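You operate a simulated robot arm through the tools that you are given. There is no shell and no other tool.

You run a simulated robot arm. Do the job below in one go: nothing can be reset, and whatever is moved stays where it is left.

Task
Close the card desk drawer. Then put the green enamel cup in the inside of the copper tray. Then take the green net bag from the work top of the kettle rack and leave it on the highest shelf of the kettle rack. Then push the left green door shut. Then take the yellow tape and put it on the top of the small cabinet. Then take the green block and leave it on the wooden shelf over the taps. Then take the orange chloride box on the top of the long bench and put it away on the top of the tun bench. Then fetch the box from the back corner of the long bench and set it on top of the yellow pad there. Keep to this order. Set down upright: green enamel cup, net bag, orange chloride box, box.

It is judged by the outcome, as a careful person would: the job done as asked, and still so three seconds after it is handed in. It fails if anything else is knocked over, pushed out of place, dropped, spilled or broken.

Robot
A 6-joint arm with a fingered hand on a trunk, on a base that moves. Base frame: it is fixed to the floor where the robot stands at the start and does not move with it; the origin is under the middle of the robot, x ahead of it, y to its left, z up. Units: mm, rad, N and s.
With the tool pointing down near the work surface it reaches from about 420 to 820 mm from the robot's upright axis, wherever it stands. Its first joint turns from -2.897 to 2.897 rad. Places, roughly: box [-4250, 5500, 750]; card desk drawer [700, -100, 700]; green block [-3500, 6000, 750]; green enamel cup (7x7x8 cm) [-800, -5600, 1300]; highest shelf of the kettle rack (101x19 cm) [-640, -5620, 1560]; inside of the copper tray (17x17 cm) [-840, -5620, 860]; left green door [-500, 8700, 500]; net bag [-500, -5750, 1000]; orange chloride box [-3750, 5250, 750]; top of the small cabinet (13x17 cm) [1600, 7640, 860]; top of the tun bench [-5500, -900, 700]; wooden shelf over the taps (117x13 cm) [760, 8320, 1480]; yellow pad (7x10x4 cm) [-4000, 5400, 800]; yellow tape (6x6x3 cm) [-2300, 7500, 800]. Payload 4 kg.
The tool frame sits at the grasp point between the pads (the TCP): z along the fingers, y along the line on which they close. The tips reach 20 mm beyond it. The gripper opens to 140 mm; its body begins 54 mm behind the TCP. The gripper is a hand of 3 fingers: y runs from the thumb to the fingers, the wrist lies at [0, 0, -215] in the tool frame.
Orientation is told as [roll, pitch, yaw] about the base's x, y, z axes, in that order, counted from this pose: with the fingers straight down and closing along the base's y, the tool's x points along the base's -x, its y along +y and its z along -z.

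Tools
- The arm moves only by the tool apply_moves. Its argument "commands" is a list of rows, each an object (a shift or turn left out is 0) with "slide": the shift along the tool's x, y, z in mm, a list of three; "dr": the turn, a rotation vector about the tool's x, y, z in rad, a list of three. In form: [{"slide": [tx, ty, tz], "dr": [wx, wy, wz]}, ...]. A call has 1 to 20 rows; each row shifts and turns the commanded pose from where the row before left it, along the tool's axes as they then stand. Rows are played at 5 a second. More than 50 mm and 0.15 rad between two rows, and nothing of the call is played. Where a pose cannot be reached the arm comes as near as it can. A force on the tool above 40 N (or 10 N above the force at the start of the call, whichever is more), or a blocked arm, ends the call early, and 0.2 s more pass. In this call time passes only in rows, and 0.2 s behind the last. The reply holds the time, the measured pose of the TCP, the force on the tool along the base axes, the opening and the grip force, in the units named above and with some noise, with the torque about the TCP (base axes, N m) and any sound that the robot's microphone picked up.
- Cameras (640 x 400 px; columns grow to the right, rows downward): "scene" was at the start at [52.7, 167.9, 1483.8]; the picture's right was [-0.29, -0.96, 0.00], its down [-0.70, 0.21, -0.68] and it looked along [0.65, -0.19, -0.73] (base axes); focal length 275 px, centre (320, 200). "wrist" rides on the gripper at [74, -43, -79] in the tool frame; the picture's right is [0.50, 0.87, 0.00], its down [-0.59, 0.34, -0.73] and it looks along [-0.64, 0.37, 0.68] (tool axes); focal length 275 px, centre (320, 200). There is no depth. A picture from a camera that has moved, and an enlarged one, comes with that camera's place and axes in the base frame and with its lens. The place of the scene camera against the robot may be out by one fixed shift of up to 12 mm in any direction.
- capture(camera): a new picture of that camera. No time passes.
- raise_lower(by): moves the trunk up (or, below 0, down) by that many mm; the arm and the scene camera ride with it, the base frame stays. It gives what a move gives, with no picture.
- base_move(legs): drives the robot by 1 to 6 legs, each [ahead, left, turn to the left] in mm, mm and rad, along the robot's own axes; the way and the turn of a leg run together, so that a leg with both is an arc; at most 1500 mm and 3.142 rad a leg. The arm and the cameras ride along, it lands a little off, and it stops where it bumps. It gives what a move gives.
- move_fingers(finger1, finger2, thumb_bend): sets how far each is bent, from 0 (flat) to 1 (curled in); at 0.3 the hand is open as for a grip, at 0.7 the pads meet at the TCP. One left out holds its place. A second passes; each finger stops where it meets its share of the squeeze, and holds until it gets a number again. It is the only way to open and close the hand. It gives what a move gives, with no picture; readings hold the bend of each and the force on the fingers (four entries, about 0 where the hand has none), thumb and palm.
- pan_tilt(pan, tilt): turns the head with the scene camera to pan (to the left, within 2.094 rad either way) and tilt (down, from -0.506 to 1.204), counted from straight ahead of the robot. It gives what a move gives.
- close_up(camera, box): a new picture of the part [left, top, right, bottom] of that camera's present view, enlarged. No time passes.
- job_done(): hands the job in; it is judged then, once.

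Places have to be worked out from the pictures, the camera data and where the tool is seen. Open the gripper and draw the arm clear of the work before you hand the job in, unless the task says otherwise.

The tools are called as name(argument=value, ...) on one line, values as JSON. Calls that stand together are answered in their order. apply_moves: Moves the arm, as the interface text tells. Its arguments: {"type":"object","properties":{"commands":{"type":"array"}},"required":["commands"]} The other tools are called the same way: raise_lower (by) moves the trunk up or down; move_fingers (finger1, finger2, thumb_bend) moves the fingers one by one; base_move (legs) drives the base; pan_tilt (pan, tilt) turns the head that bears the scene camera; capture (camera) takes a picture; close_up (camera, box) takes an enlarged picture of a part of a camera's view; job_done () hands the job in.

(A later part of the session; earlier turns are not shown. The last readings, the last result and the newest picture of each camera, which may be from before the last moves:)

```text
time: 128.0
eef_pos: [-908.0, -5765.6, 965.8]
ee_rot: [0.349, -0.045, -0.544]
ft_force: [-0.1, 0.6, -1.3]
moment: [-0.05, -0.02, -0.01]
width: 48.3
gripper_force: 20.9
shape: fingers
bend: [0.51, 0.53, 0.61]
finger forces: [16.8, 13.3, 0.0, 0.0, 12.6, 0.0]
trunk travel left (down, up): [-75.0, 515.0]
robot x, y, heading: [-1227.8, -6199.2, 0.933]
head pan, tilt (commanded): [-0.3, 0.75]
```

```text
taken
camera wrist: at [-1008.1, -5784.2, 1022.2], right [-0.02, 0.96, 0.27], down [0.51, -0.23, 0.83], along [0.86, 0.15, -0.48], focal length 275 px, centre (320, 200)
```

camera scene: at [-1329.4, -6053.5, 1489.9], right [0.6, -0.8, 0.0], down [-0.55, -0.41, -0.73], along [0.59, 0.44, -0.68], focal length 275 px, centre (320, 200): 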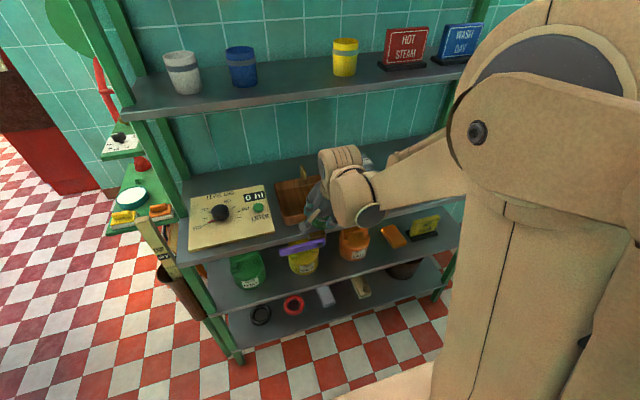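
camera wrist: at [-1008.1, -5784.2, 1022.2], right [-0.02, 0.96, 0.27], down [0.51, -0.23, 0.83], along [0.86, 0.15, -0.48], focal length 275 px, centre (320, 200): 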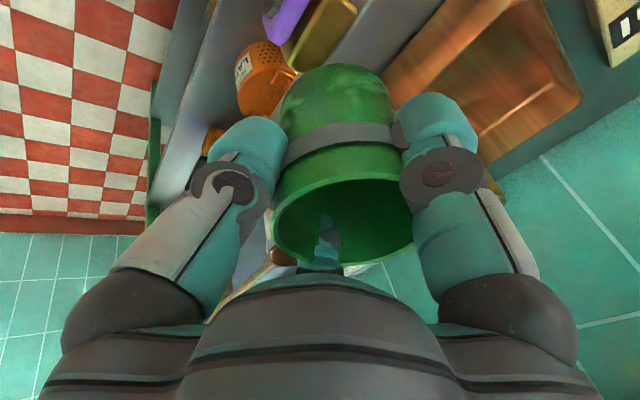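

Wrist view triangulation confirms the tray spans about 632–802 mm ahead, centred 19 mm left. I move forward over it with the cup's lowest edge about 14 mm above the tray rim.

apply_moves(commands=[{"slide": [0.4, 45.1, 16.5]}, {"slide": [0.4, 45.1, 16.5]}, {"slide": [0.4, 45.1, 16.5]}])

capture(camera="wrist")

close_up(camera="scene", box=[220, 100, 460, 260])

```text
time: 128.8
eef_pos: [-832.4, -5641.0, 962.5]
ee_rot: [0.351, -0.046, -0.546]
ft_force: [0.2, 0.1, -0.5]
moment: [-0.01, 0.01, 0.02]
width: 48.9
gripper_force: 22.6
shape: fingers
bend: [0.51, 0.53, 0.61]
finger forces: [17.7, 14.3, 0.0, 0.0, 12.6, 0.1]
trunk travel left (down, up): [-75.0, 515.0]
robot x, y, heading: [-1226.4, -6201.7, 0.939]
head pan, tilt (commanded): [-0.3, 0.75]
```

```text
taken
camera wrist: at [-933.8, -5658.7, 1018.7], right [-0.02, 0.96, 0.27], down [0.51, -0.23, 0.83], along [0.86, 0.15, -0.48], focal length 275 px, centre (320, 200)
```

wrist: 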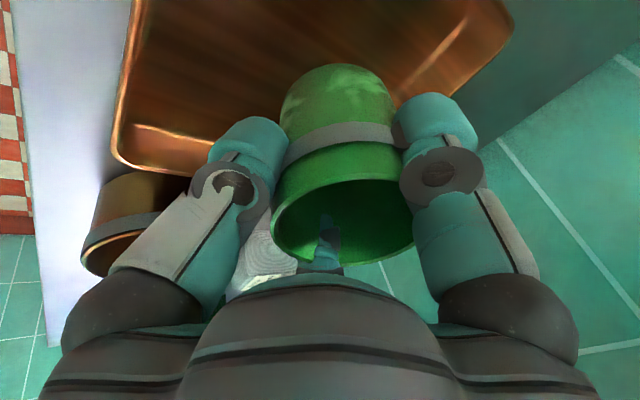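

```text
2.50 times, centred on (340, 180) of scene
camera zoom: at [-1329.3, -6053.3, 1489.8], right [0.6, -0.8, 0.0], down [-0.55, -0.41, -0.73], along [0.59, 0.44, -0.68], focal length 688 px, centre (270, 250)
```

zoom: 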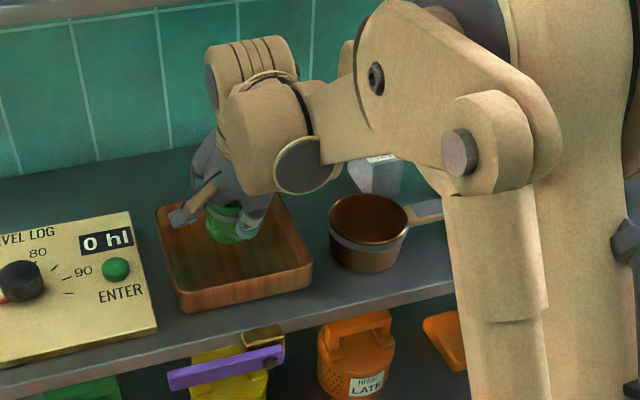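

The cup is over the tray. I descend in steps while straightening the hand back to upright.

apply_moves(commands=[{"slide": [1, -7.6, 20.6]}, {"dr": [0.125, 0, 0]}, {"slide": [0.4, -2.3, 9.7]}, {"dr": [0.125, 0, 0]}])

capture(camera="wrist")

close_up(camera="scene", box=[220, 100, 460, 260])

```text
time: 129.8
eef_pos: [-832.8, -5642.2, 932.7]
ee_rot: [0.098, -0.044, -0.544]
ft_force: [0.2, 0.6, -0.7]
moment: [0.01, 0.0, -0.02]
width: 48.3
gripper_force: 21.7
shape: fingers
bend: [0.51, 0.53, 0.62]
finger forces: [17.6, 14.2, 0.1, 0.1, 12.3, 0.0]
trunk travel left (down, up): [-75.0, 515.0]
robot x, y, heading: [-1228.6, -6198.7, 0.937]
head pan, tilt (commanded): [-0.3, 0.75]
```

```text
taken
camera wrist: at [-925.1, -5644.3, 1002.9], right [0.02, 1.0, 0.06], down [0.61, -0.06, 0.79], along [0.79, 0.03, -0.61], focal length 275 px, centre (320, 200)
```

wrist: 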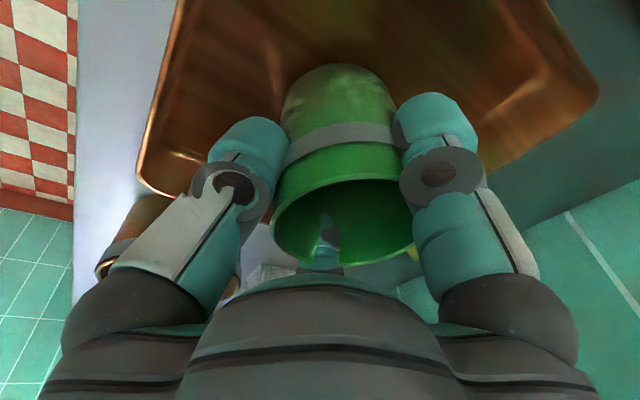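

```text
2.50 times, centred on (340, 180) of scene
camera zoom: at [-1329.1, -6053.1, 1489.8], right [0.6, -0.8, 0.0], down [-0.55, -0.41, -0.73], along [0.59, 0.44, -0.68], focal length 688 px, centre (270, 250)
```

zoom: 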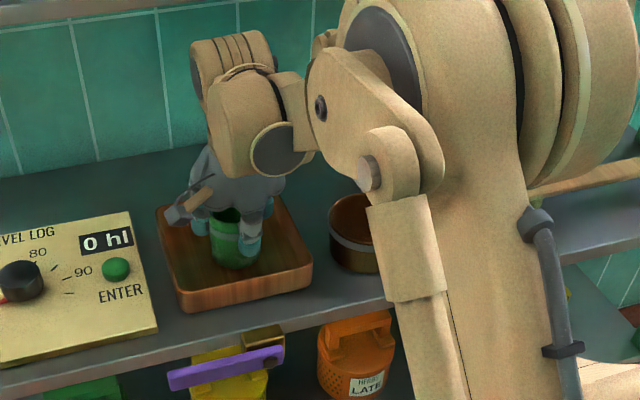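

The cup is upright just above the tray floor. I descend in small steps to touch down.

apply_moves(commands=[{"slide": [0.1, -0.3, 3]}, {"slide": [0.1, -0.3, 3]}])

close_up(camera="scene", box=[260, 150, 380, 235])

```text
time: 130.4
eef_pos: [-834.1, -5642.2, 928.9]
ee_rot: [0.101, -0.046, -0.543]
ft_force: [0.8, -0.1, 25.8]
moment: [-0.02, 0.2, 0.0]
width: 46.5
gripper_force: 23.0
shape: fingers
bend: [0.51, 0.53, 0.62]
finger forces: [17.7, 11.4, 0.1, 0.0, 16.6, 0.0]
trunk travel left (down, up): [-75.0, 515.0]
robot x, y, heading: [-1224.2, -6197.7, 0.936]
head pan, tilt (commanded): [-0.3, 0.75]
```

```text
4.71 times, centred on (320, 192) of scene
camera zoom: at [-1330.8, -6055.7, 1490.3], right [0.6, -0.8, 0.0], down [-0.55, -0.41, -0.73], along [0.59, 0.44, -0.68], focal length 1294 px, centre (320, 235)
```

zoom: 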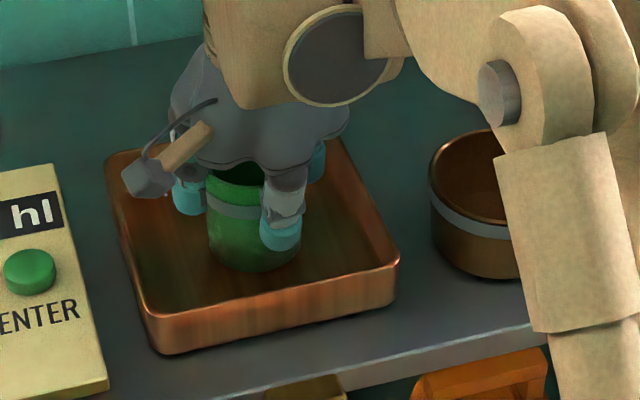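

Touchdown at 26 N. I ease up 2 mm and open the fingers gently.

apply_moves(commands=[{"slide": [0, 0.2, -2]}])

move_fingers(finger1=0.46, finger2=0.46, thumb_bend=0.5)

close_up(camera="scene", box=[260, 150, 380, 235])

capture(camera="wrist")

```text
time: 130.8
eef_pos: [-832.3, -5642.3, 929.4]
ee_rot: [0.099, -0.045, -0.544]
ft_force: [-0.1, -0.3, 9.0]
moment: [-0.2, 0.17, 0.0]
width: 46.7
gripper_force: 21.7
shape: fingers
bend: [0.51, 0.53, 0.62]
finger forces: [16.3, 11.6, 0.0, 0.0, 15.7, 0.1]
trunk travel left (down, up): [-75.0, 515.0]
robot x, y, heading: [-1224.6, -6199.9, 0.945]
head pan, tilt (commanded): [-0.3, 0.75]
```

```text
time: 131.8
eef_pos: [-832.5, -5643.1, 929.6]
ee_rot: [0.099, -0.046, -0.545]
ft_force: [-0.2, 0.4, -0.6]
moment: [-0.02, 0.03, 0.0]
width: 70.2
gripper_force: 0.3
shape: fingers
bend: [0.46, 0.46, 0.5]
finger forces: [0.2, 0.0, 0.0, 0.1, 0.0, 0.1]
trunk travel left (down, up): [-75.0, 515.0]
robot x, y, heading: [-1227.1, -6198.7, 0.943]
head pan, tilt (commanded): [-0.3, 0.75]
```

```text
4.71 times, centred on (320, 192) of scene
camera zoom: at [-1329.4, -6053.4, 1489.8], right [0.6, -0.8, 0.0], down [-0.55, -0.41, -0.73], along [0.59, 0.44, -0.68], focal length 1294 px, centre (320, 235)
```

zoom: 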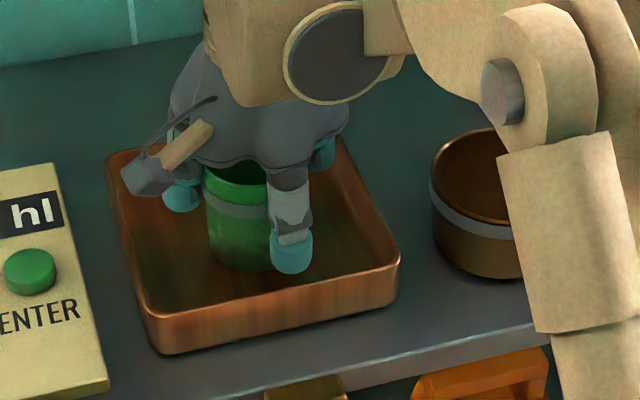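

```text
taken
camera wrist: at [-925.7, -5644.8, 999.5], right [0.02, 1.0, 0.06], down [0.61, -0.06, 0.79], along [0.79, 0.03, -0.61], focal length 275 px, centre (320, 200)
```

wrist: 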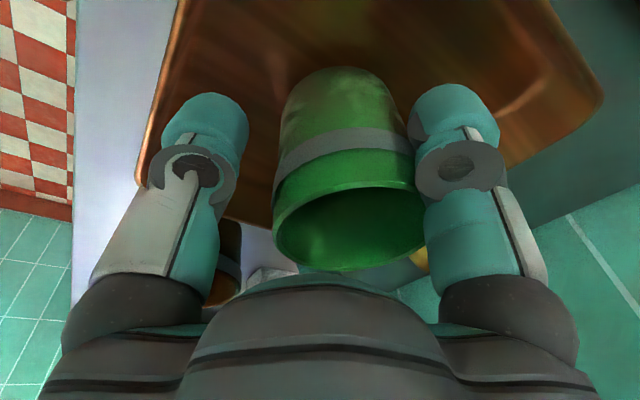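

The cup stands freely in the tray. I open the hand a bit wider, then lift while tilting forward so the wrist clears the shelf above.

move_fingers(finger1=0.38, finger2=0.38, thumb_bend=0.43)

apply_moves(commands=[{"slide": [-0.4, 1.2, -7.9], "dr": [-0.06, 0, 0]}, {"slide": [-0.4, 1.7, -7.8], "dr": [-0.06, 0, 0]}, {"slide": [-0.4, 2.1, -7.7], "dr": [-0.06, 0, 0]}, {"slide": [-0.4, 2.6, -7.5], "dr": [-0.06, 0, 0]}, {"slide": [-0.4, 3, -7.4], "dr": [-0.06, 0, 0]}])

capture(camera="wrist")

close_up(camera="scene", box=[220, 100, 460, 260])

```text
time: 132.8
eef_pos: [-834.0, -5641.9, 930.3]
ee_rot: [0.099, -0.045, -0.545]
ft_force: [-0.1, -0.4, 0.9]
moment: [-0.04, 0.03, 0.01]
width: 93.3
gripper_force: 0.0
shape: fingers
bend: [0.38, 0.38, 0.43]
finger forces: [0.0, 0.0, 0.0, 0.0, 0.0, 0.0]
trunk travel left (down, up): [-75.0, 515.0]
robot x, y, heading: [-1227.4, -6199.9, 0.944]
head pan, tilt (commanded): [-0.3, 0.75]
```

```text
time: 134.0
eef_pos: [-832.2, -5641.0, 968.8]
ee_rot: [0.4, -0.046, -0.545]
ft_force: [0.8, 0.6, 0.2]
moment: [0.01, -0.02, -0.01]
width: 93.4
gripper_force: 0.1
shape: fingers
bend: [0.38, 0.38, 0.43]
finger forces: [0.0, 0.0, 0.0, 0.0, 0.0, 0.1]
trunk travel left (down, up): [-75.0, 515.0]
robot x, y, heading: [-1228.8, -6198.7, 0.941]
head pan, tilt (commanded): [-0.3, 0.75]
```

```text
taken
camera wrist: at [-933.7, -5660.9, 1021.2], right [-0.03, 0.95, 0.31], down [0.48, -0.26, 0.83], along [0.87, 0.18, -0.45], focal length 275 px, centre (320, 200)
```

wrist: 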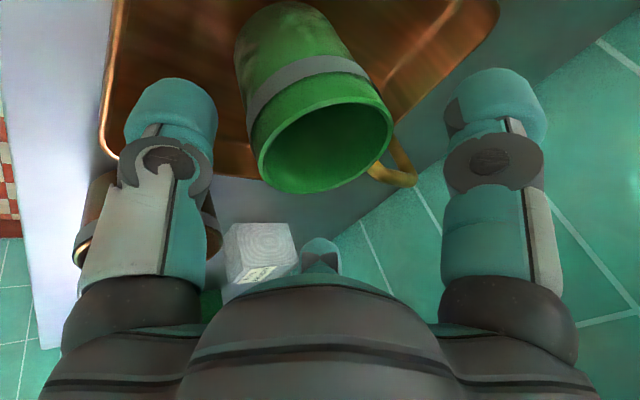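

```text
2.50 times, centred on (340, 180) of scene
camera zoom: at [-1329.5, -6053.6, 1489.9], right [0.6, -0.8, 0.0], down [-0.55, -0.41, -0.73], along [0.59, 0.44, -0.68], focal length 688 px, centre (270, 250)
```

zoom: 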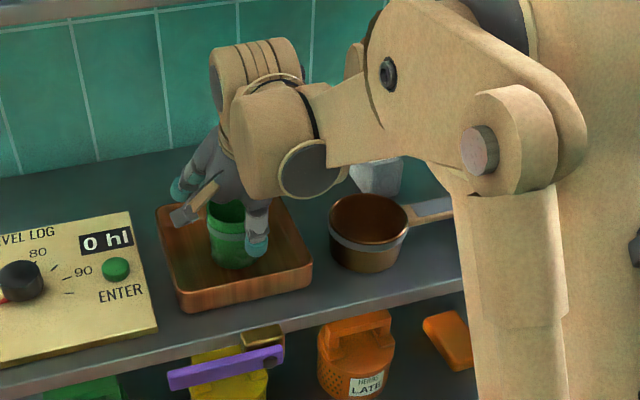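

The cup is standing upright in the tray. I lift further and withdraw from the rack.

apply_moves(commands=[{"slide": [-1.3, 11.7, -27.6]}, {"slide": [4, -44, -18.6]}, {"slide": [4, -44, -18.6]}, {"slide": [4, -44, -18.6]}])

capture(camera="scene")

capture(camera="wrist")

```text
time: 135.0
eef_pos: [-917.2, -5759.0, 998.5]
ee_rot: [0.4, -0.044, -0.544]
ft_force: [-0.7, -0.2, -0.7]
moment: [0.03, -0.02, -0.02]
width: 93.0
gripper_force: 0.1
shape: fingers
bend: [0.38, 0.38, 0.43]
finger forces: [0.1, 0.1, 0.1, 0.0, 0.1, 0.0]
trunk travel left (down, up): [-75.0, 515.0]
robot x, y, heading: [-1226.5, -6198.5, 0.942]
head pan, tilt (commanded): [-0.3, 0.75]
```

```text
taken
camera scene: at [-1330.0, -6054.3, 1489.9], right [0.6, -0.8, 0.0], down [-0.55, -0.41, -0.73], along [0.59, 0.44, -0.68], focal length 275 px, centre (320, 200)
```

scene: 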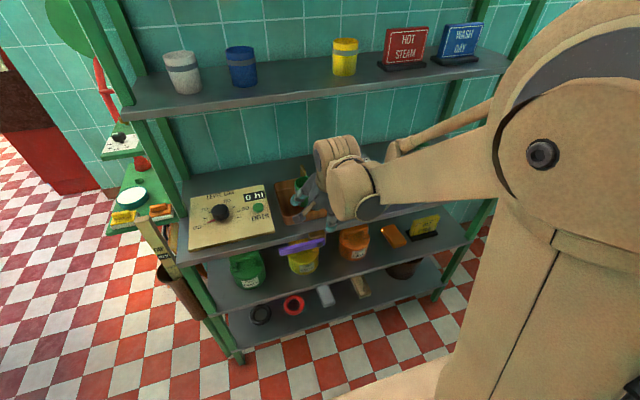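

```text
taken
camera wrist: at [-1018.7, -5778.8, 1049.9], right [-0.03, 0.95, 0.31], down [0.48, -0.26, 0.83], along [0.87, 0.17, -0.45], focal length 275 px, centre (320, 200)
```

wrist: 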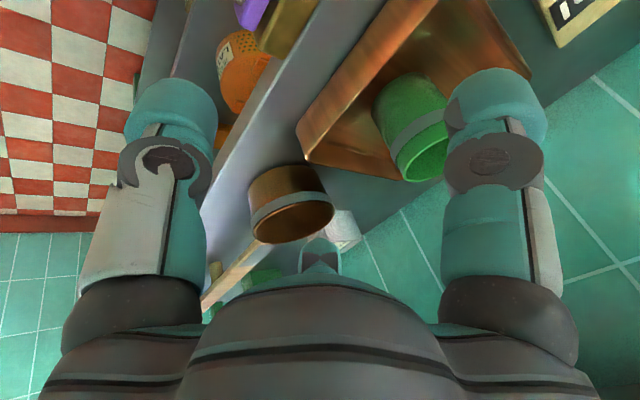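

The first two tasks are done. For the MINT bag, about 490 mm to my right on the work top, I pull the arm back and up, then shift the base sideways to face it.

apply_moves(commands=[{"slide": [4, -42, -18]}, {"slide": [-2, 18, -44]}, {"slide": [-2, 18, -44]}])

base_move(legs=[[-60, -470, 0]])

pan_tilt(pan=-0.1, tilt=0.6)

capture(camera="scene")

capture(camera="wrist")

```text
time: 135.8
eef_pos: [-944.5, -5797.6, 1094.2]
ee_rot: [0.4, -0.045, -0.546]
ft_force: [-0.9, 0.0, 0.6]
moment: [-0.01, 0.01, 0.02]
width: 93.3
gripper_force: 0.1
shape: fingers
bend: [0.38, 0.38, 0.43]
finger forces: [0.0, 0.1, 0.0, 0.0, 0.0, 0.0]
trunk travel left (down, up): [-75.0, 515.0]
robot x, y, heading: [-1231.2, -6199.3, 0.945]
head pan, tilt (commanded): [-0.3, 0.75]
```

```text
time: 138.6
eef_pos: [-602.8, -6117.5, 1093.0]
ee_rot: [0.401, -0.045, -0.541]
ft_force: [-0.3, -0.5, -0.4]
moment: [0.0, 0.01, 0.0]
width: 93.5
gripper_force: 0.1
shape: fingers
bend: [0.38, 0.38, 0.43]
finger forces: [0.0, 0.0, 0.0, 0.1, 0.0, 0.0]
trunk travel left (down, up): [-75.0, 515.0]
robot x, y, heading: [-883.5, -6523.4, 0.944]
head pan, tilt (commanded): [-0.3, 0.75]
```

```text
time: 139.3
eef_pos: [-602.5, -6116.4, 1092.2]
ee_rot: [0.399, -0.044, -0.541]
ft_force: [-0.4, -0.7, 0.0]
moment: [0.01, 0.02, 0.0]
width: 93.6
gripper_force: 0.0
shape: fingers
bend: [0.38, 0.38, 0.43]
finger forces: [0.0, 0.0, 0.1, 0.1, 0.0, 0.1]
trunk travel left (down, up): [-75.0, 515.0]
robot x, y, heading: [-887.6, -6520.2, 0.943]
head pan, tilt (commanded): [-0.099, 0.6]
```

```text
taken
camera scene: at [-995.0, -6360.3, 1502.7], right [0.75, -0.67, 0.0], down [-0.38, -0.42, -0.82], along [0.55, 0.62, -0.57], focal length 275 px, centre (320, 200)
```

scene: 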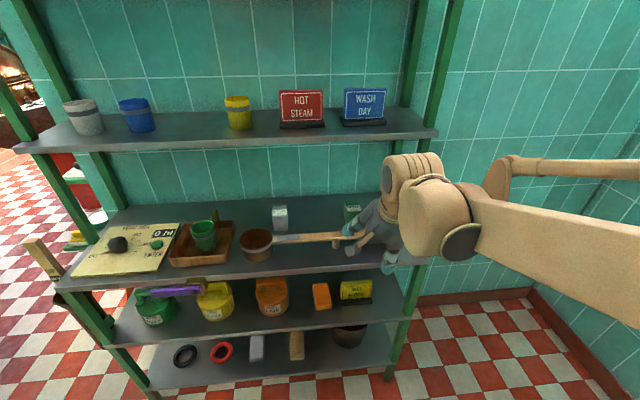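

```text
taken
camera wrist: at [-704.8, -6138.0, 1145.3], right [-0.03, 0.95, 0.31], down [0.49, -0.26, 0.83], along [0.87, 0.18, -0.45], focal length 275 px, centre (320, 200)
```

wrist: 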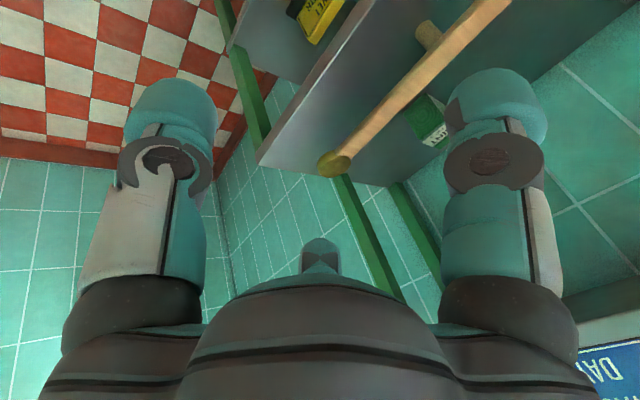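

The cup is confirmed upright in the tray. I zoom in on the MINT bag beyond the hand.

close_up(camera="scene", box=[250, 160, 450, 285])

close_up(camera="wrist", box=[320, 20, 560, 200])

```text
3.20 times, centred on (350, 222) of scene
camera zoom: at [-995.0, -6360.3, 1502.7], right [0.75, -0.67, 0.0], down [-0.38, -0.42, -0.82], along [0.55, 0.62, -0.57], focal length 880 px, centre (224, 128)
```

zoom: 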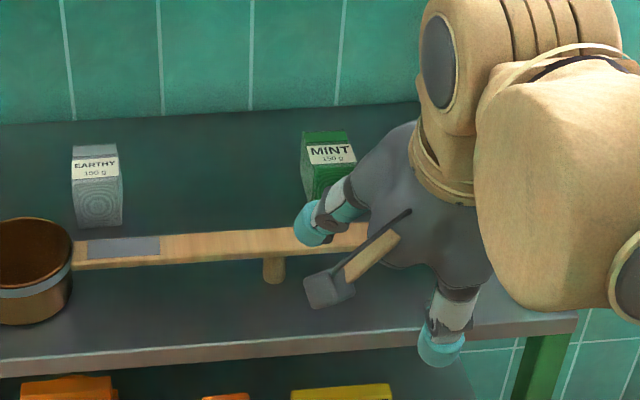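

```text
2.22 times, centred on (440, 110) of wrist
camera zoom: at [-704.8, -6138.0, 1145.3], right [-0.03, 0.95, 0.31], down [0.49, -0.26, 0.83], along [0.87, 0.18, -0.45], focal length 612 px, centre (53, 400)
```

zoom: 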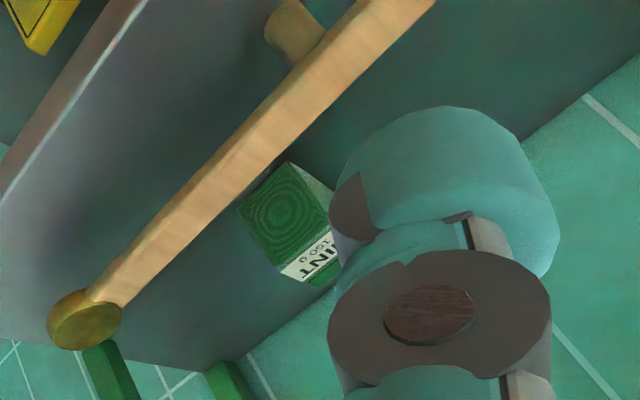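

The ladle handle lies between the robot and the MINT bag, so I will pass over it with the thumb tucked in. I lower the trunk a little, square the hand, and approach to just before the handle.

move_fingers(finger1=0.3, finger2=0.3, thumb_bend=0.56)

raise_lower(by=-70)

apply_moves(commands=[{"dr": [0, 0.006, 0.097]}, {"dr": [-0.1, 0, 0]}, {"slide": [-11.5, -16.8, 30.7]}, {"slide": [-11.5, -16.8, 30.7]}, {"slide": [0, 42.1, 23]}, {"slide": [0, 42.1, 23]}, {"slide": [0, 42.1, 23]}])

capture(camera="wrist")

capture(camera="scene")

```text
time: 140.3
eef_pos: [-602.8, -6118.2, 1093.6]
ee_rot: [0.4, -0.045, -0.541]
ft_force: [-0.1, -0.5, 0.2]
moment: [-0.04, -0.01, -0.01]
width: 87.3
gripper_force: 0.0
shape: fingers
bend: [0.3, 0.3, 0.56]
finger forces: [0.0, 0.1, 0.0, 0.0, 0.0, 0.0]
trunk travel left (down, up): [-75.0, 515.0]
robot x, y, heading: [-886.1, -6520.1, 0.941]
head pan, tilt (commanded): [-0.099, 0.6]
```

```text
time: 141.4
eef_pos: [-603.4, -6117.7, 1023.7]
ee_rot: [0.399, -0.045, -0.543]
ft_force: [-0.6, -0.2, -0.3]
moment: [0.01, 0.01, 0.01]
width: 87.3
gripper_force: 0.1
shape: fingers
bend: [0.3, 0.3, 0.56]
finger forces: [0.0, 0.1, 0.0, 0.1, 0.0, 0.0]
trunk travel left (down, up): [-5.0, 585.0]
robot x, y, heading: [-883.2, -6524.6, 0.942]
head pan, tilt (commanded): [-0.099, 0.6]
```

```text
time: 143.0
eef_pos: [-501.1, -6015.5, 951.8]
ee_rot: [0.501, -0.002, -0.626]
ft_force: [0.2, 0.5, 0.5]
moment: [0.01, 0.04, 0.03]
width: 87.3
gripper_force: 0.0
shape: fingers
bend: [0.3, 0.3, 0.56]
finger forces: [0.1, 0.1, 0.0, 0.0, 0.1, 0.0]
trunk travel left (down, up): [-5.0, 585.0]
robot x, y, heading: [-884.4, -6521.3, 0.942]
head pan, tilt (commanded): [-0.099, 0.6]
```

```text
taken
camera wrist: at [-605.4, -6032.1, 999.7], right [0.04, 0.91, 0.42], down [0.44, -0.39, 0.81], along [0.9, 0.15, -0.42], focal length 275 px, centre (320, 200)
```

wrist: 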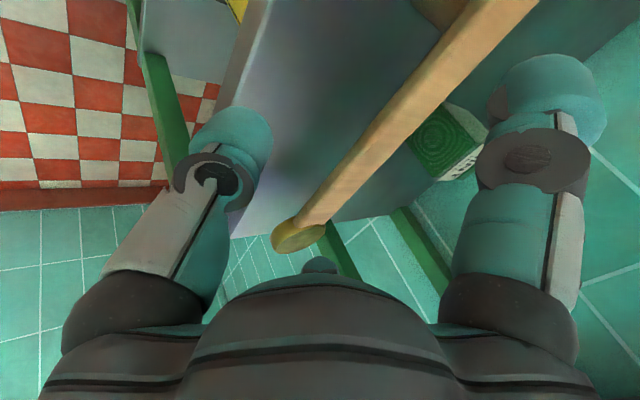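

```text
taken
camera scene: at [-994.7, -6359.8, 1432.7], right [0.75, -0.66, 0.0], down [-0.38, -0.42, -0.82], along [0.55, 0.62, -0.57], focal length 275 px, centre (320, 200)
```

scene: 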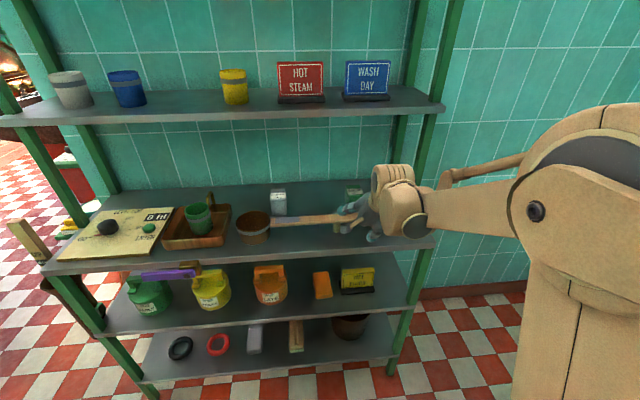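

I check the bag again in close-up from both cameras before passing over the ladle handle.

close_up(camera="scene", box=[310, 160, 430, 260])

close_up(camera="wrist", box=[360, 40, 560, 240])

```text
4.00 times, centred on (370, 210) of scene
camera zoom: at [-994.7, -6359.8, 1432.7], right [0.75, -0.66, 0.0], down [-0.38, -0.42, -0.82], along [0.55, 0.62, -0.57], focal length 1100 px, centre (120, 160)
```

zoom: 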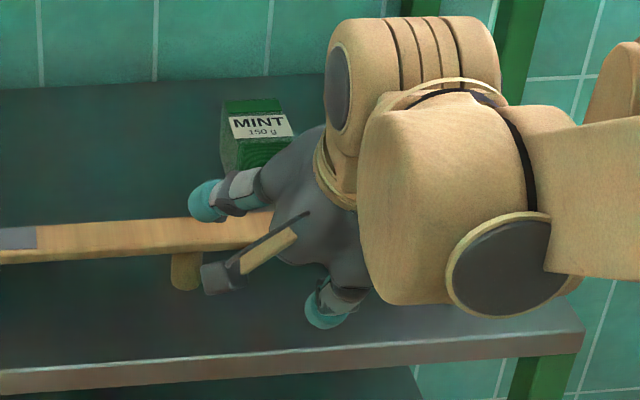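

```text
2.00 times, centred on (460, 140) of wrist
camera zoom: at [-605.4, -6032.1, 999.7], right [0.04, 0.91, 0.42], down [0.44, -0.39, 0.81], along [0.9, 0.15, -0.42], focal length 551 px, centre (40, 320)
```

zoom: 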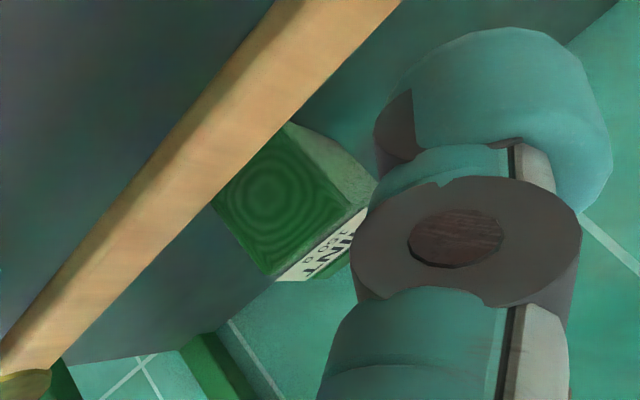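

The bag's front face is about 823 mm ahead, spanning -49 to +5 mm laterally, square with the rack. I move forward over the handle to 785 mm, then open the thumb.

apply_moves(commands=[{"slide": [-2.5, 43.5, 23.8]}, {"slide": [-2.5, 43.5, 23.8]}, {"slide": [-2.5, 43.5, 23.8]}])

move_fingers(finger1=0.3, finger2=0.3, thumb_bend=0.42)

capture(camera="wrist")

close_up(camera="scene", box=[310, 140, 450, 260])

```text
time: 143.8
eef_pos: [-404.9, -5897.8, 951.7]
ee_rot: [0.5, -0.002, -0.628]
ft_force: [0.0, -0.8, 0.4]
moment: [0.0, 0.03, -0.01]
width: 87.3
gripper_force: 0.1
shape: fingers
bend: [0.3, 0.3, 0.56]
finger forces: [0.1, 0.1, 0.0, 0.1, 0.0, 0.0]
trunk travel left (down, up): [-5.0, 585.0]
robot x, y, heading: [-885.4, -6518.7, 0.942]
head pan, tilt (commanded): [-0.099, 0.6]
```

```text
time: 144.8
eef_pos: [-406.4, -5898.3, 953.5]
ee_rot: [0.502, -0.002, -0.628]
ft_force: [-1.1, 0.2, 0.4]
moment: [0.01, -0.01, 0.01]
width: 107.1
gripper_force: 0.1
shape: fingers
bend: [0.3, 0.3, 0.42]
finger forces: [0.1, 0.0, 0.0, 0.0, 0.0, 0.1]
trunk travel left (down, up): [-5.0, 585.0]
robot x, y, heading: [-885.2, -6527.6, 0.942]
head pan, tilt (commanded): [-0.099, 0.6]
```

```text
taken
camera wrist: at [-509.5, -5916.3, 1001.1], right [0.04, 0.91, 0.42], down [0.44, -0.39, 0.81], along [0.9, 0.15, -0.42], focal length 275 px, centre (320, 200)
```

wrist: 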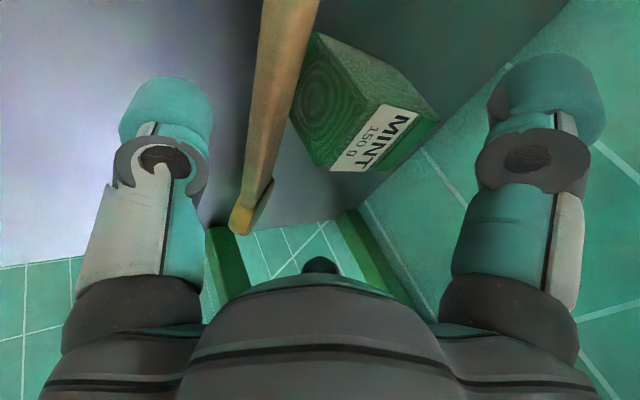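

```text
3.33 times, centred on (380, 200) of scene
camera zoom: at [-994.8, -6360.0, 1432.7], right [0.75, -0.66, 0.0], down [-0.38, -0.42, -0.82], along [0.55, 0.62, -0.57], focal length 917 px, centre (120, 200)
```

zoom: 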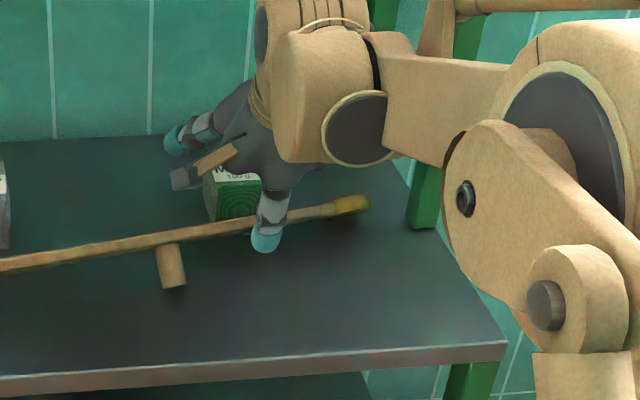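

The handle looks different in this view, so I check whether the ladle has moved by comparing the full scene picture.

capture(camera="scene")

close_up(camera="scene", box=[220, 170, 440, 270])

```text
taken
camera scene: at [-994.8, -6360.0, 1432.7], right [0.75, -0.66, 0.0], down [-0.38, -0.42, -0.82], along [0.55, 0.62, -0.57], focal length 275 px, centre (320, 200)
```

scene: 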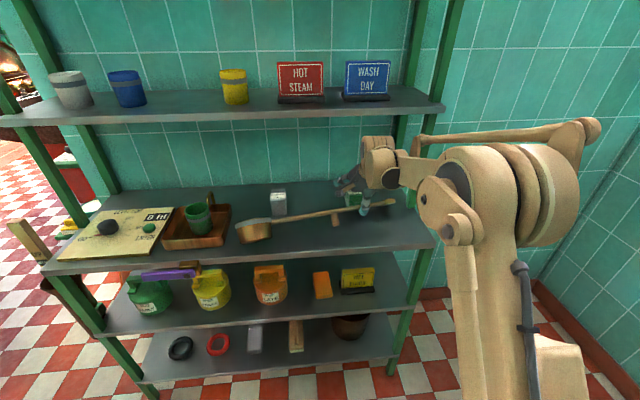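

```text
2.91 times, centred on (330, 220) of scene
camera zoom: at [-994.8, -6360.0, 1432.7], right [0.75, -0.66, 0.0], down [-0.38, -0.42, -0.82], along [0.55, 0.62, -0.57], focal length 800 px, centre (291, 142)
```

zoom: 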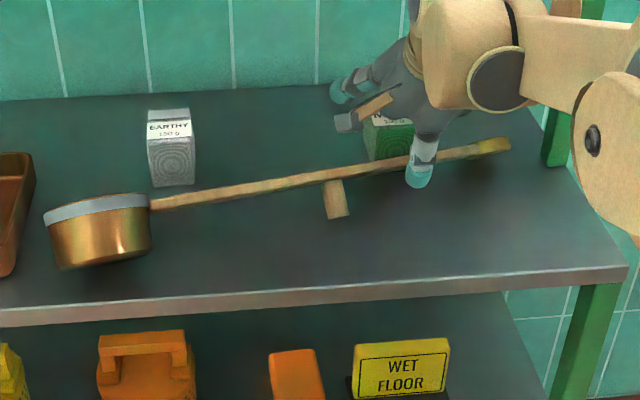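

The thumb has rolled the ladle forward: its handle was higher than I judged, and it is now leaning on the thumb. I back off slowly so the ladle can settle back onto its base.

apply_moves(commands=[{"slide": [0, -7, -3.8]}, {"slide": [0, -7, -3.8]}, {"slide": [0, -7, -3.8]}])

close_up(camera="scene", box=[220, 170, 440, 270])

capture(camera="wrist")

```text
time: 145.6
eef_pos: [-418.8, -5918.6, 953.2]
ee_rot: [0.5, -0.002, -0.627]
ft_force: [-0.2, 0.7, 0.1]
moment: [-0.02, 0.02, -0.01]
width: 106.9
gripper_force: 0.0
shape: fingers
bend: [0.3, 0.3, 0.42]
finger forces: [0.0, 0.0, 0.1, 0.0, 0.0, 0.1]
trunk travel left (down, up): [-5.0, 585.0]
robot x, y, heading: [-883.9, -6522.9, 0.942]
head pan, tilt (commanded): [-0.099, 0.6]
```

```text
2.91 times, centred on (330, 220) of scene
camera zoom: at [-994.9, -6360.1, 1432.7], right [0.75, -0.66, 0.0], down [-0.38, -0.42, -0.82], along [0.55, 0.62, -0.57], focal length 800 px, centre (291, 142)
```

zoom: 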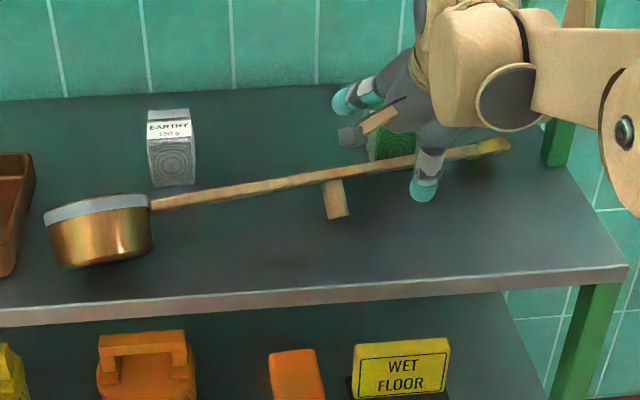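

```text
taken
camera wrist: at [-523.7, -5935.5, 1001.0], right [0.04, 0.91, 0.42], down [0.44, -0.39, 0.81], along [0.9, 0.15, -0.42], focal length 275 px, centre (320, 200)
```

wrist: 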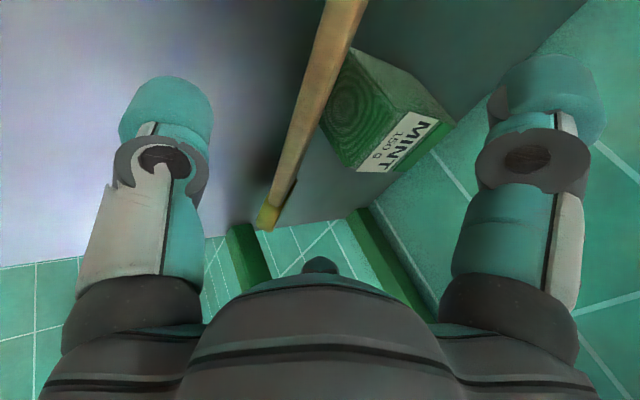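

The ladle did not follow; it is resting tipped. I zoom in closely to understand how it lies before righting it.

close_up(camera="scene", box=[225, 190, 305, 250])

close_up(camera="scene", box=[310, 180, 410, 250])

```text
6.67 times, centred on (265, 220) of scene
camera zoom: at [-994.9, -6360.1, 1432.7], right [0.75, -0.66, 0.0], down [-0.38, -0.42, -0.82], along [0.55, 0.62, -0.57], focal length 1834 px, centre (687, 67)
```

zoom: 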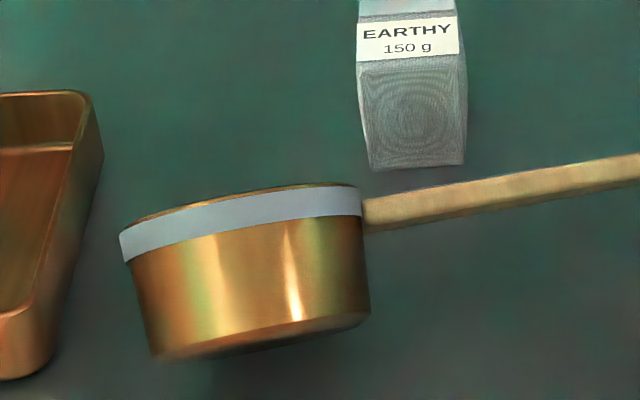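

```text
5.71 times, centred on (360, 215) of scene
camera zoom: at [-994.9, -6360.1, 1432.7], right [0.75, -0.66, 0.0], down [-0.38, -0.42, -0.82], along [0.55, 0.62, -0.57], focal length 1572 px, centre (91, 114)
```

zoom: 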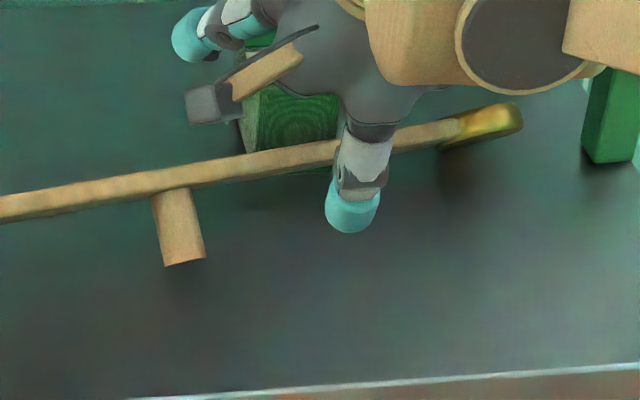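

The ladle leans forward against the bag, still near its place. I will right it by hooking the closed fingers behind its handle and drawing it back; first I withdraw, close the hand, and shift left to the free stretch between the two bags.

apply_moves(commands=[{"slide": [0, -43, -23.5]}, {"slide": [0, -43, -23.5]}])

move_fingers(finger1=0.75, finger2=0.75, thumb_bend=0.75)

apply_moves(commands=[{"slide": [43, 0, 0]}, {"slide": [43, 0, 0]}, {"slide": [40, 3, -5.5]}])

capture(camera="wrist")

capture(camera="scene")

```text
time: 146.2
eef_pos: [-480.0, -5997.7, 953.8]
ee_rot: [0.502, -0.002, -0.628]
ft_force: [-0.1, 0.4, -1.8]
moment: [0.03, -0.01, 0.0]
width: 107.4
gripper_force: 0.0
shape: fingers
bend: [0.3, 0.3, 0.42]
finger forces: [0.0, 0.0, 0.0, 0.0, 0.1, 0.1]
trunk travel left (down, up): [-5.0, 585.0]
robot x, y, heading: [-882.2, -6523.3, 0.945]
head pan, tilt (commanded): [-0.099, 0.6]
```

```text
time: 147.2
eef_pos: [-479.3, -5998.1, 952.3]
ee_rot: [0.501, -0.001, -0.629]
ft_force: [0.3, -0.9, -0.4]
moment: [0.0, 0.02, 0.02]
width: 1.3
gripper_force: 0.1
shape: fingers
bend: [0.68, 0.68, 0.75]
finger forces: [0.0, 0.0, 0.0, 0.0, 0.0, 0.1]
trunk travel left (down, up): [-5.0, 585.0]
robot x, y, heading: [-885.1, -6525.2, 0.942]
head pan, tilt (commanded): [-0.099, 0.6]
```

```text
time: 148.0
eef_pos: [-580.2, -5922.3, 960.3]
ee_rot: [0.5, -0.001, -0.628]
ft_force: [-0.4, 0.2, -1.0]
moment: [0.01, -0.01, -0.03]
width: 1.5
gripper_force: 0.0
shape: fingers
bend: [0.68, 0.68, 0.75]
finger forces: [0.0, 0.0, 0.0, 0.0, 0.1, 0.0]
trunk travel left (down, up): [-5.0, 585.0]
robot x, y, heading: [-882.2, -6521.3, 0.943]
head pan, tilt (commanded): [-0.099, 0.6]
```

```text
taken
camera wrist: at [-684.4, -5939.7, 1008.2], right [0.04, 0.91, 0.42], down [0.44, -0.39, 0.81], along [0.9, 0.15, -0.42], focal length 275 px, centre (320, 200)
```

wrist: 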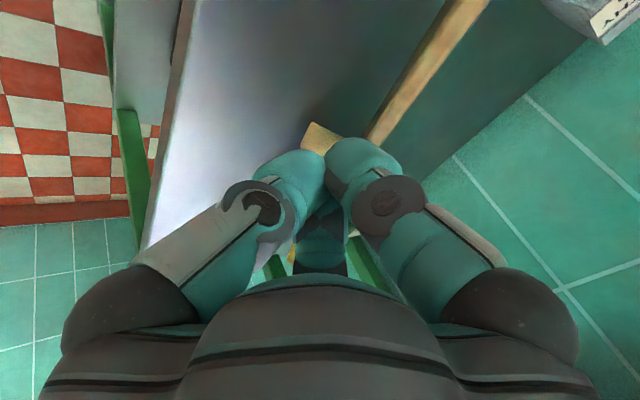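

```text
taken
camera scene: at [-995.0, -6359.9, 1432.7], right [0.75, -0.66, 0.0], down [-0.38, -0.42, -0.82], along [0.55, 0.62, -0.57], focal length 275 px, centre (320, 200)
```

scene: 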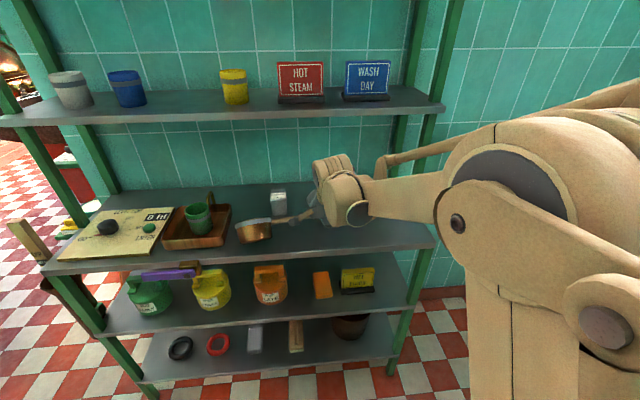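

The handle at this spot is about 760 mm ahead at z≈905. I tilt a bit more and advance above it to about 805 mm, then check before lowering behind it.

apply_moves(commands=[{"dr": [-0.1, 0, 0]}, {"slide": [0, 38.8, 26.6]}, {"slide": [0, 38.8, 26.6]}, {"slide": [0, 38.8, 26.6]}])

capture(camera="wrist")

close_up(camera="scene", box=[220, 150, 440, 270])

```text
time: 149.0
eef_pos: [-498.1, -5809.3, 961.4]
ee_rot: [0.602, -0.004, -0.628]
ft_force: [-0.2, 0.7, -0.1]
moment: [-0.05, 0.0, -0.02]
width: 1.6
gripper_force: 0.1
shape: fingers
bend: [0.68, 0.68, 0.75]
finger forces: [0.1, 0.0, 0.0, 0.1, 0.1, 0.1]
trunk travel left (down, up): [-5.0, 585.0]
robot x, y, heading: [-887.2, -6517.9, 0.944]
head pan, tilt (commanded): [-0.099, 0.6]
```

```text
taken
camera wrist: at [-604.3, -5829.8, 1001.1], right [0.02, 0.87, 0.49], down [0.39, -0.45, 0.8], along [0.92, 0.18, -0.35], focal length 275 px, centre (320, 200)
```

wrist: 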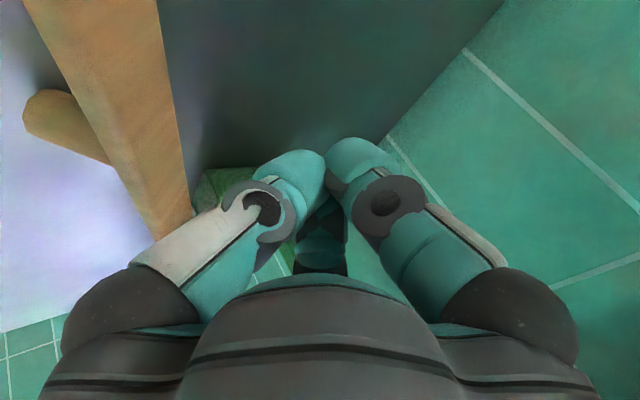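

```text
2.91 times, centred on (330, 210) of scene
camera zoom: at [-994.7, -6359.6, 1432.7], right [0.75, -0.66, 0.0], down [-0.38, -0.42, -0.82], along [0.55, 0.62, -0.57], focal length 800 px, centre (291, 171)
```

zoom: 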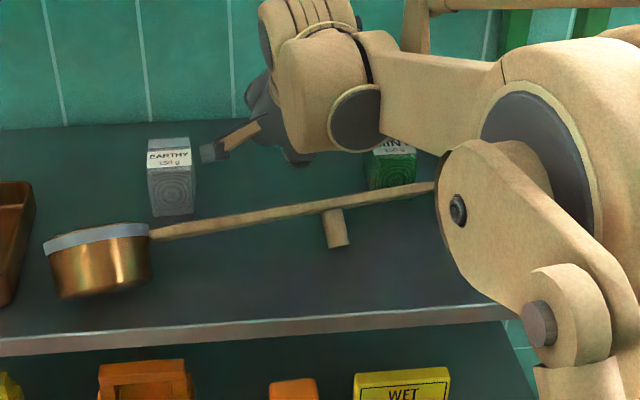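

The fingers are now beyond the handle. I lower them behind it, reducing the tilt.

apply_moves(commands=[{"slide": [0, -15.8, 23.1]}, {"slide": [0, 0, 0], "dr": [0.1, 0, 0]}, {"slide": [0, -13.4, 24.6]}, {"dr": [0.1, 0, 0]}])

capture(camera="wrist")

close_up(camera="scene", box=[220, 150, 440, 270])

```text
time: 150.0
eef_pos: [-497.2, -5808.4, 903.5]
ee_rot: [0.4, -0.003, -0.627]
ft_force: [0.6, 0.9, -0.1]
moment: [-0.01, 0.0, -0.02]
width: 1.6
gripper_force: 0.1
shape: fingers
bend: [0.68, 0.68, 0.74]
finger forces: [0.0, 0.0, 0.1, 0.1, 0.0, 0.1]
trunk travel left (down, up): [-5.0, 585.0]
robot x, y, heading: [-885.7, -6522.0, 0.945]
head pan, tilt (commanded): [-0.099, 0.6]
```

```text
taken
camera wrist: at [-598.1, -5821.8, 958.9], right [0.06, 0.94, 0.34], down [0.49, -0.32, 0.81], along [0.87, 0.11, -0.48], focal length 275 px, centre (320, 200)
```

wrist: 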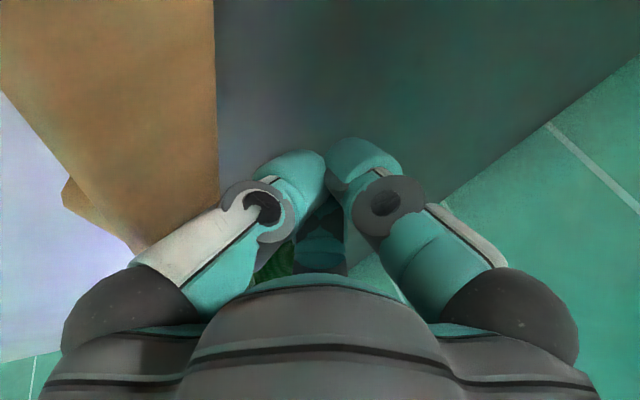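

```text
2.91 times, centred on (330, 210) of scene
camera zoom: at [-994.9, -6359.8, 1432.7], right [0.75, -0.66, 0.0], down [-0.38, -0.42, -0.82], along [0.55, 0.62, -0.57], focal length 800 px, centre (291, 171)
```

zoom: 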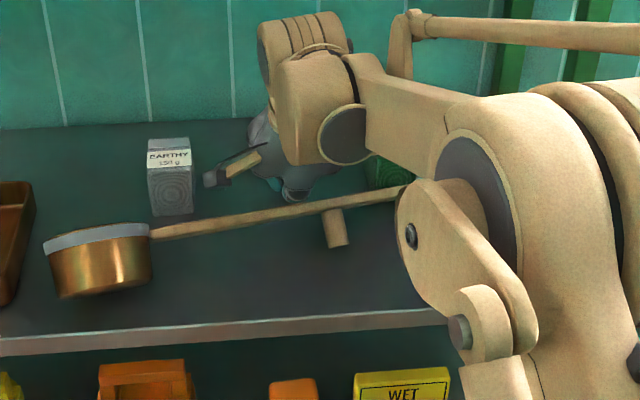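

The fingers are behind the handle. I draw back in small steps to roll the ladle upright.

apply_moves(commands=[{"slide": [0, -7.4, -3.1]}, {"slide": [0, -7.4, -3.1]}, {"slide": [0, -7.4, -3.1]}, {"slide": [0, -7.4, -3.1]}])

close_up(camera="scene", box=[220, 150, 440, 270])

```text
time: 151.0
eef_pos: [-515.5, -5836.3, 904.5]
ee_rot: [0.4, 0.0, -0.627]
ft_force: [3.0, 4.4, 9.3]
moment: [-0.38, 0.29, 0.01]
width: 1.1
gripper_force: 5.1
shape: fingers
bend: [0.68, 0.68, 0.74]
finger forces: [0.0, 0.1, 0.0, 0.1, 10.4, 0.0]
trunk travel left (down, up): [-5.0, 585.0]
robot x, y, heading: [-881.8, -6517.9, 0.941]
head pan, tilt (commanded): [-0.099, 0.6]
```

```text
2.91 times, centred on (330, 210) of scene
camera zoom: at [-995.0, -6360.3, 1432.8], right [0.75, -0.66, 0.0], down [-0.38, -0.42, -0.83], along [0.55, 0.62, -0.56], focal length 800 px, centre (291, 171)
```

zoom: 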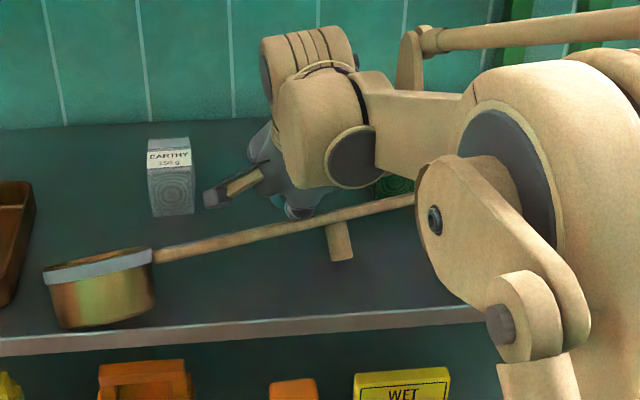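

The ladle is sliding toward me rather than rolling, so I stop. I lift the fingers clear and will instead grasp the handle near the pot, lift it a little, and roll it upright.

apply_moves(commands=[{"slide": [0, 11.7, -27.6]}, {"slide": [0, 11.7, -27.6]}, {"slide": [0, 7.8, -18.4]}])

close_up(camera="scene", box=[220, 150, 440, 270])

capture(camera="wrist")

```text
time: 151.8
eef_pos: [-515.6, -5835.8, 984.2]
ee_rot: [0.401, -0.003, -0.629]
ft_force: [0.1, 0.4, -0.1]
moment: [-0.01, 0.0, 0.01]
width: 1.6
gripper_force: 0.2
shape: fingers
bend: [0.68, 0.68, 0.74]
finger forces: [0.1, 0.1, 0.0, 0.1, 0.0, 0.0]
trunk travel left (down, up): [-5.0, 585.0]
robot x, y, heading: [-884.3, -6524.8, 0.941]
head pan, tilt (commanded): [-0.099, 0.6]
```

```text
2.91 times, centred on (330, 210) of scene
camera zoom: at [-995.0, -6360.0, 1432.7], right [0.75, -0.66, 0.0], down [-0.38, -0.42, -0.82], along [0.55, 0.62, -0.57], focal length 800 px, centre (291, 171)
```

zoom: 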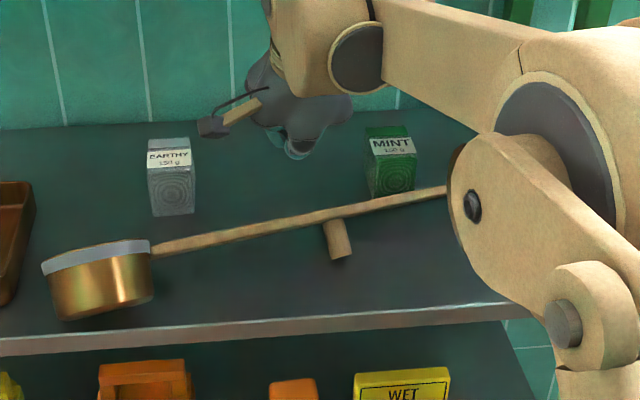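

```text
taken
camera wrist: at [-617.4, -5848.5, 1039.6], right [0.06, 0.94, 0.34], down [0.49, -0.32, 0.81], along [0.87, 0.11, -0.48], focal length 275 px, centre (320, 200)
```

wrist: 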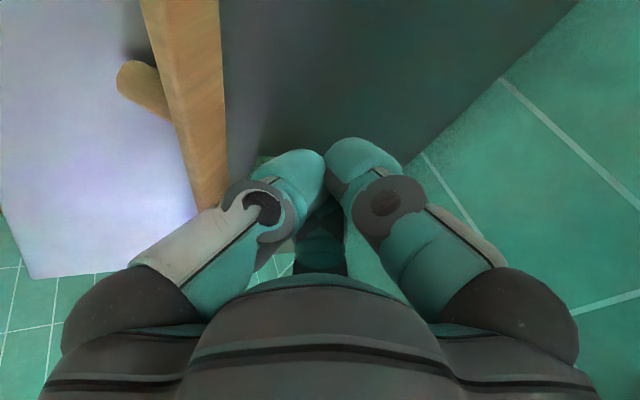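

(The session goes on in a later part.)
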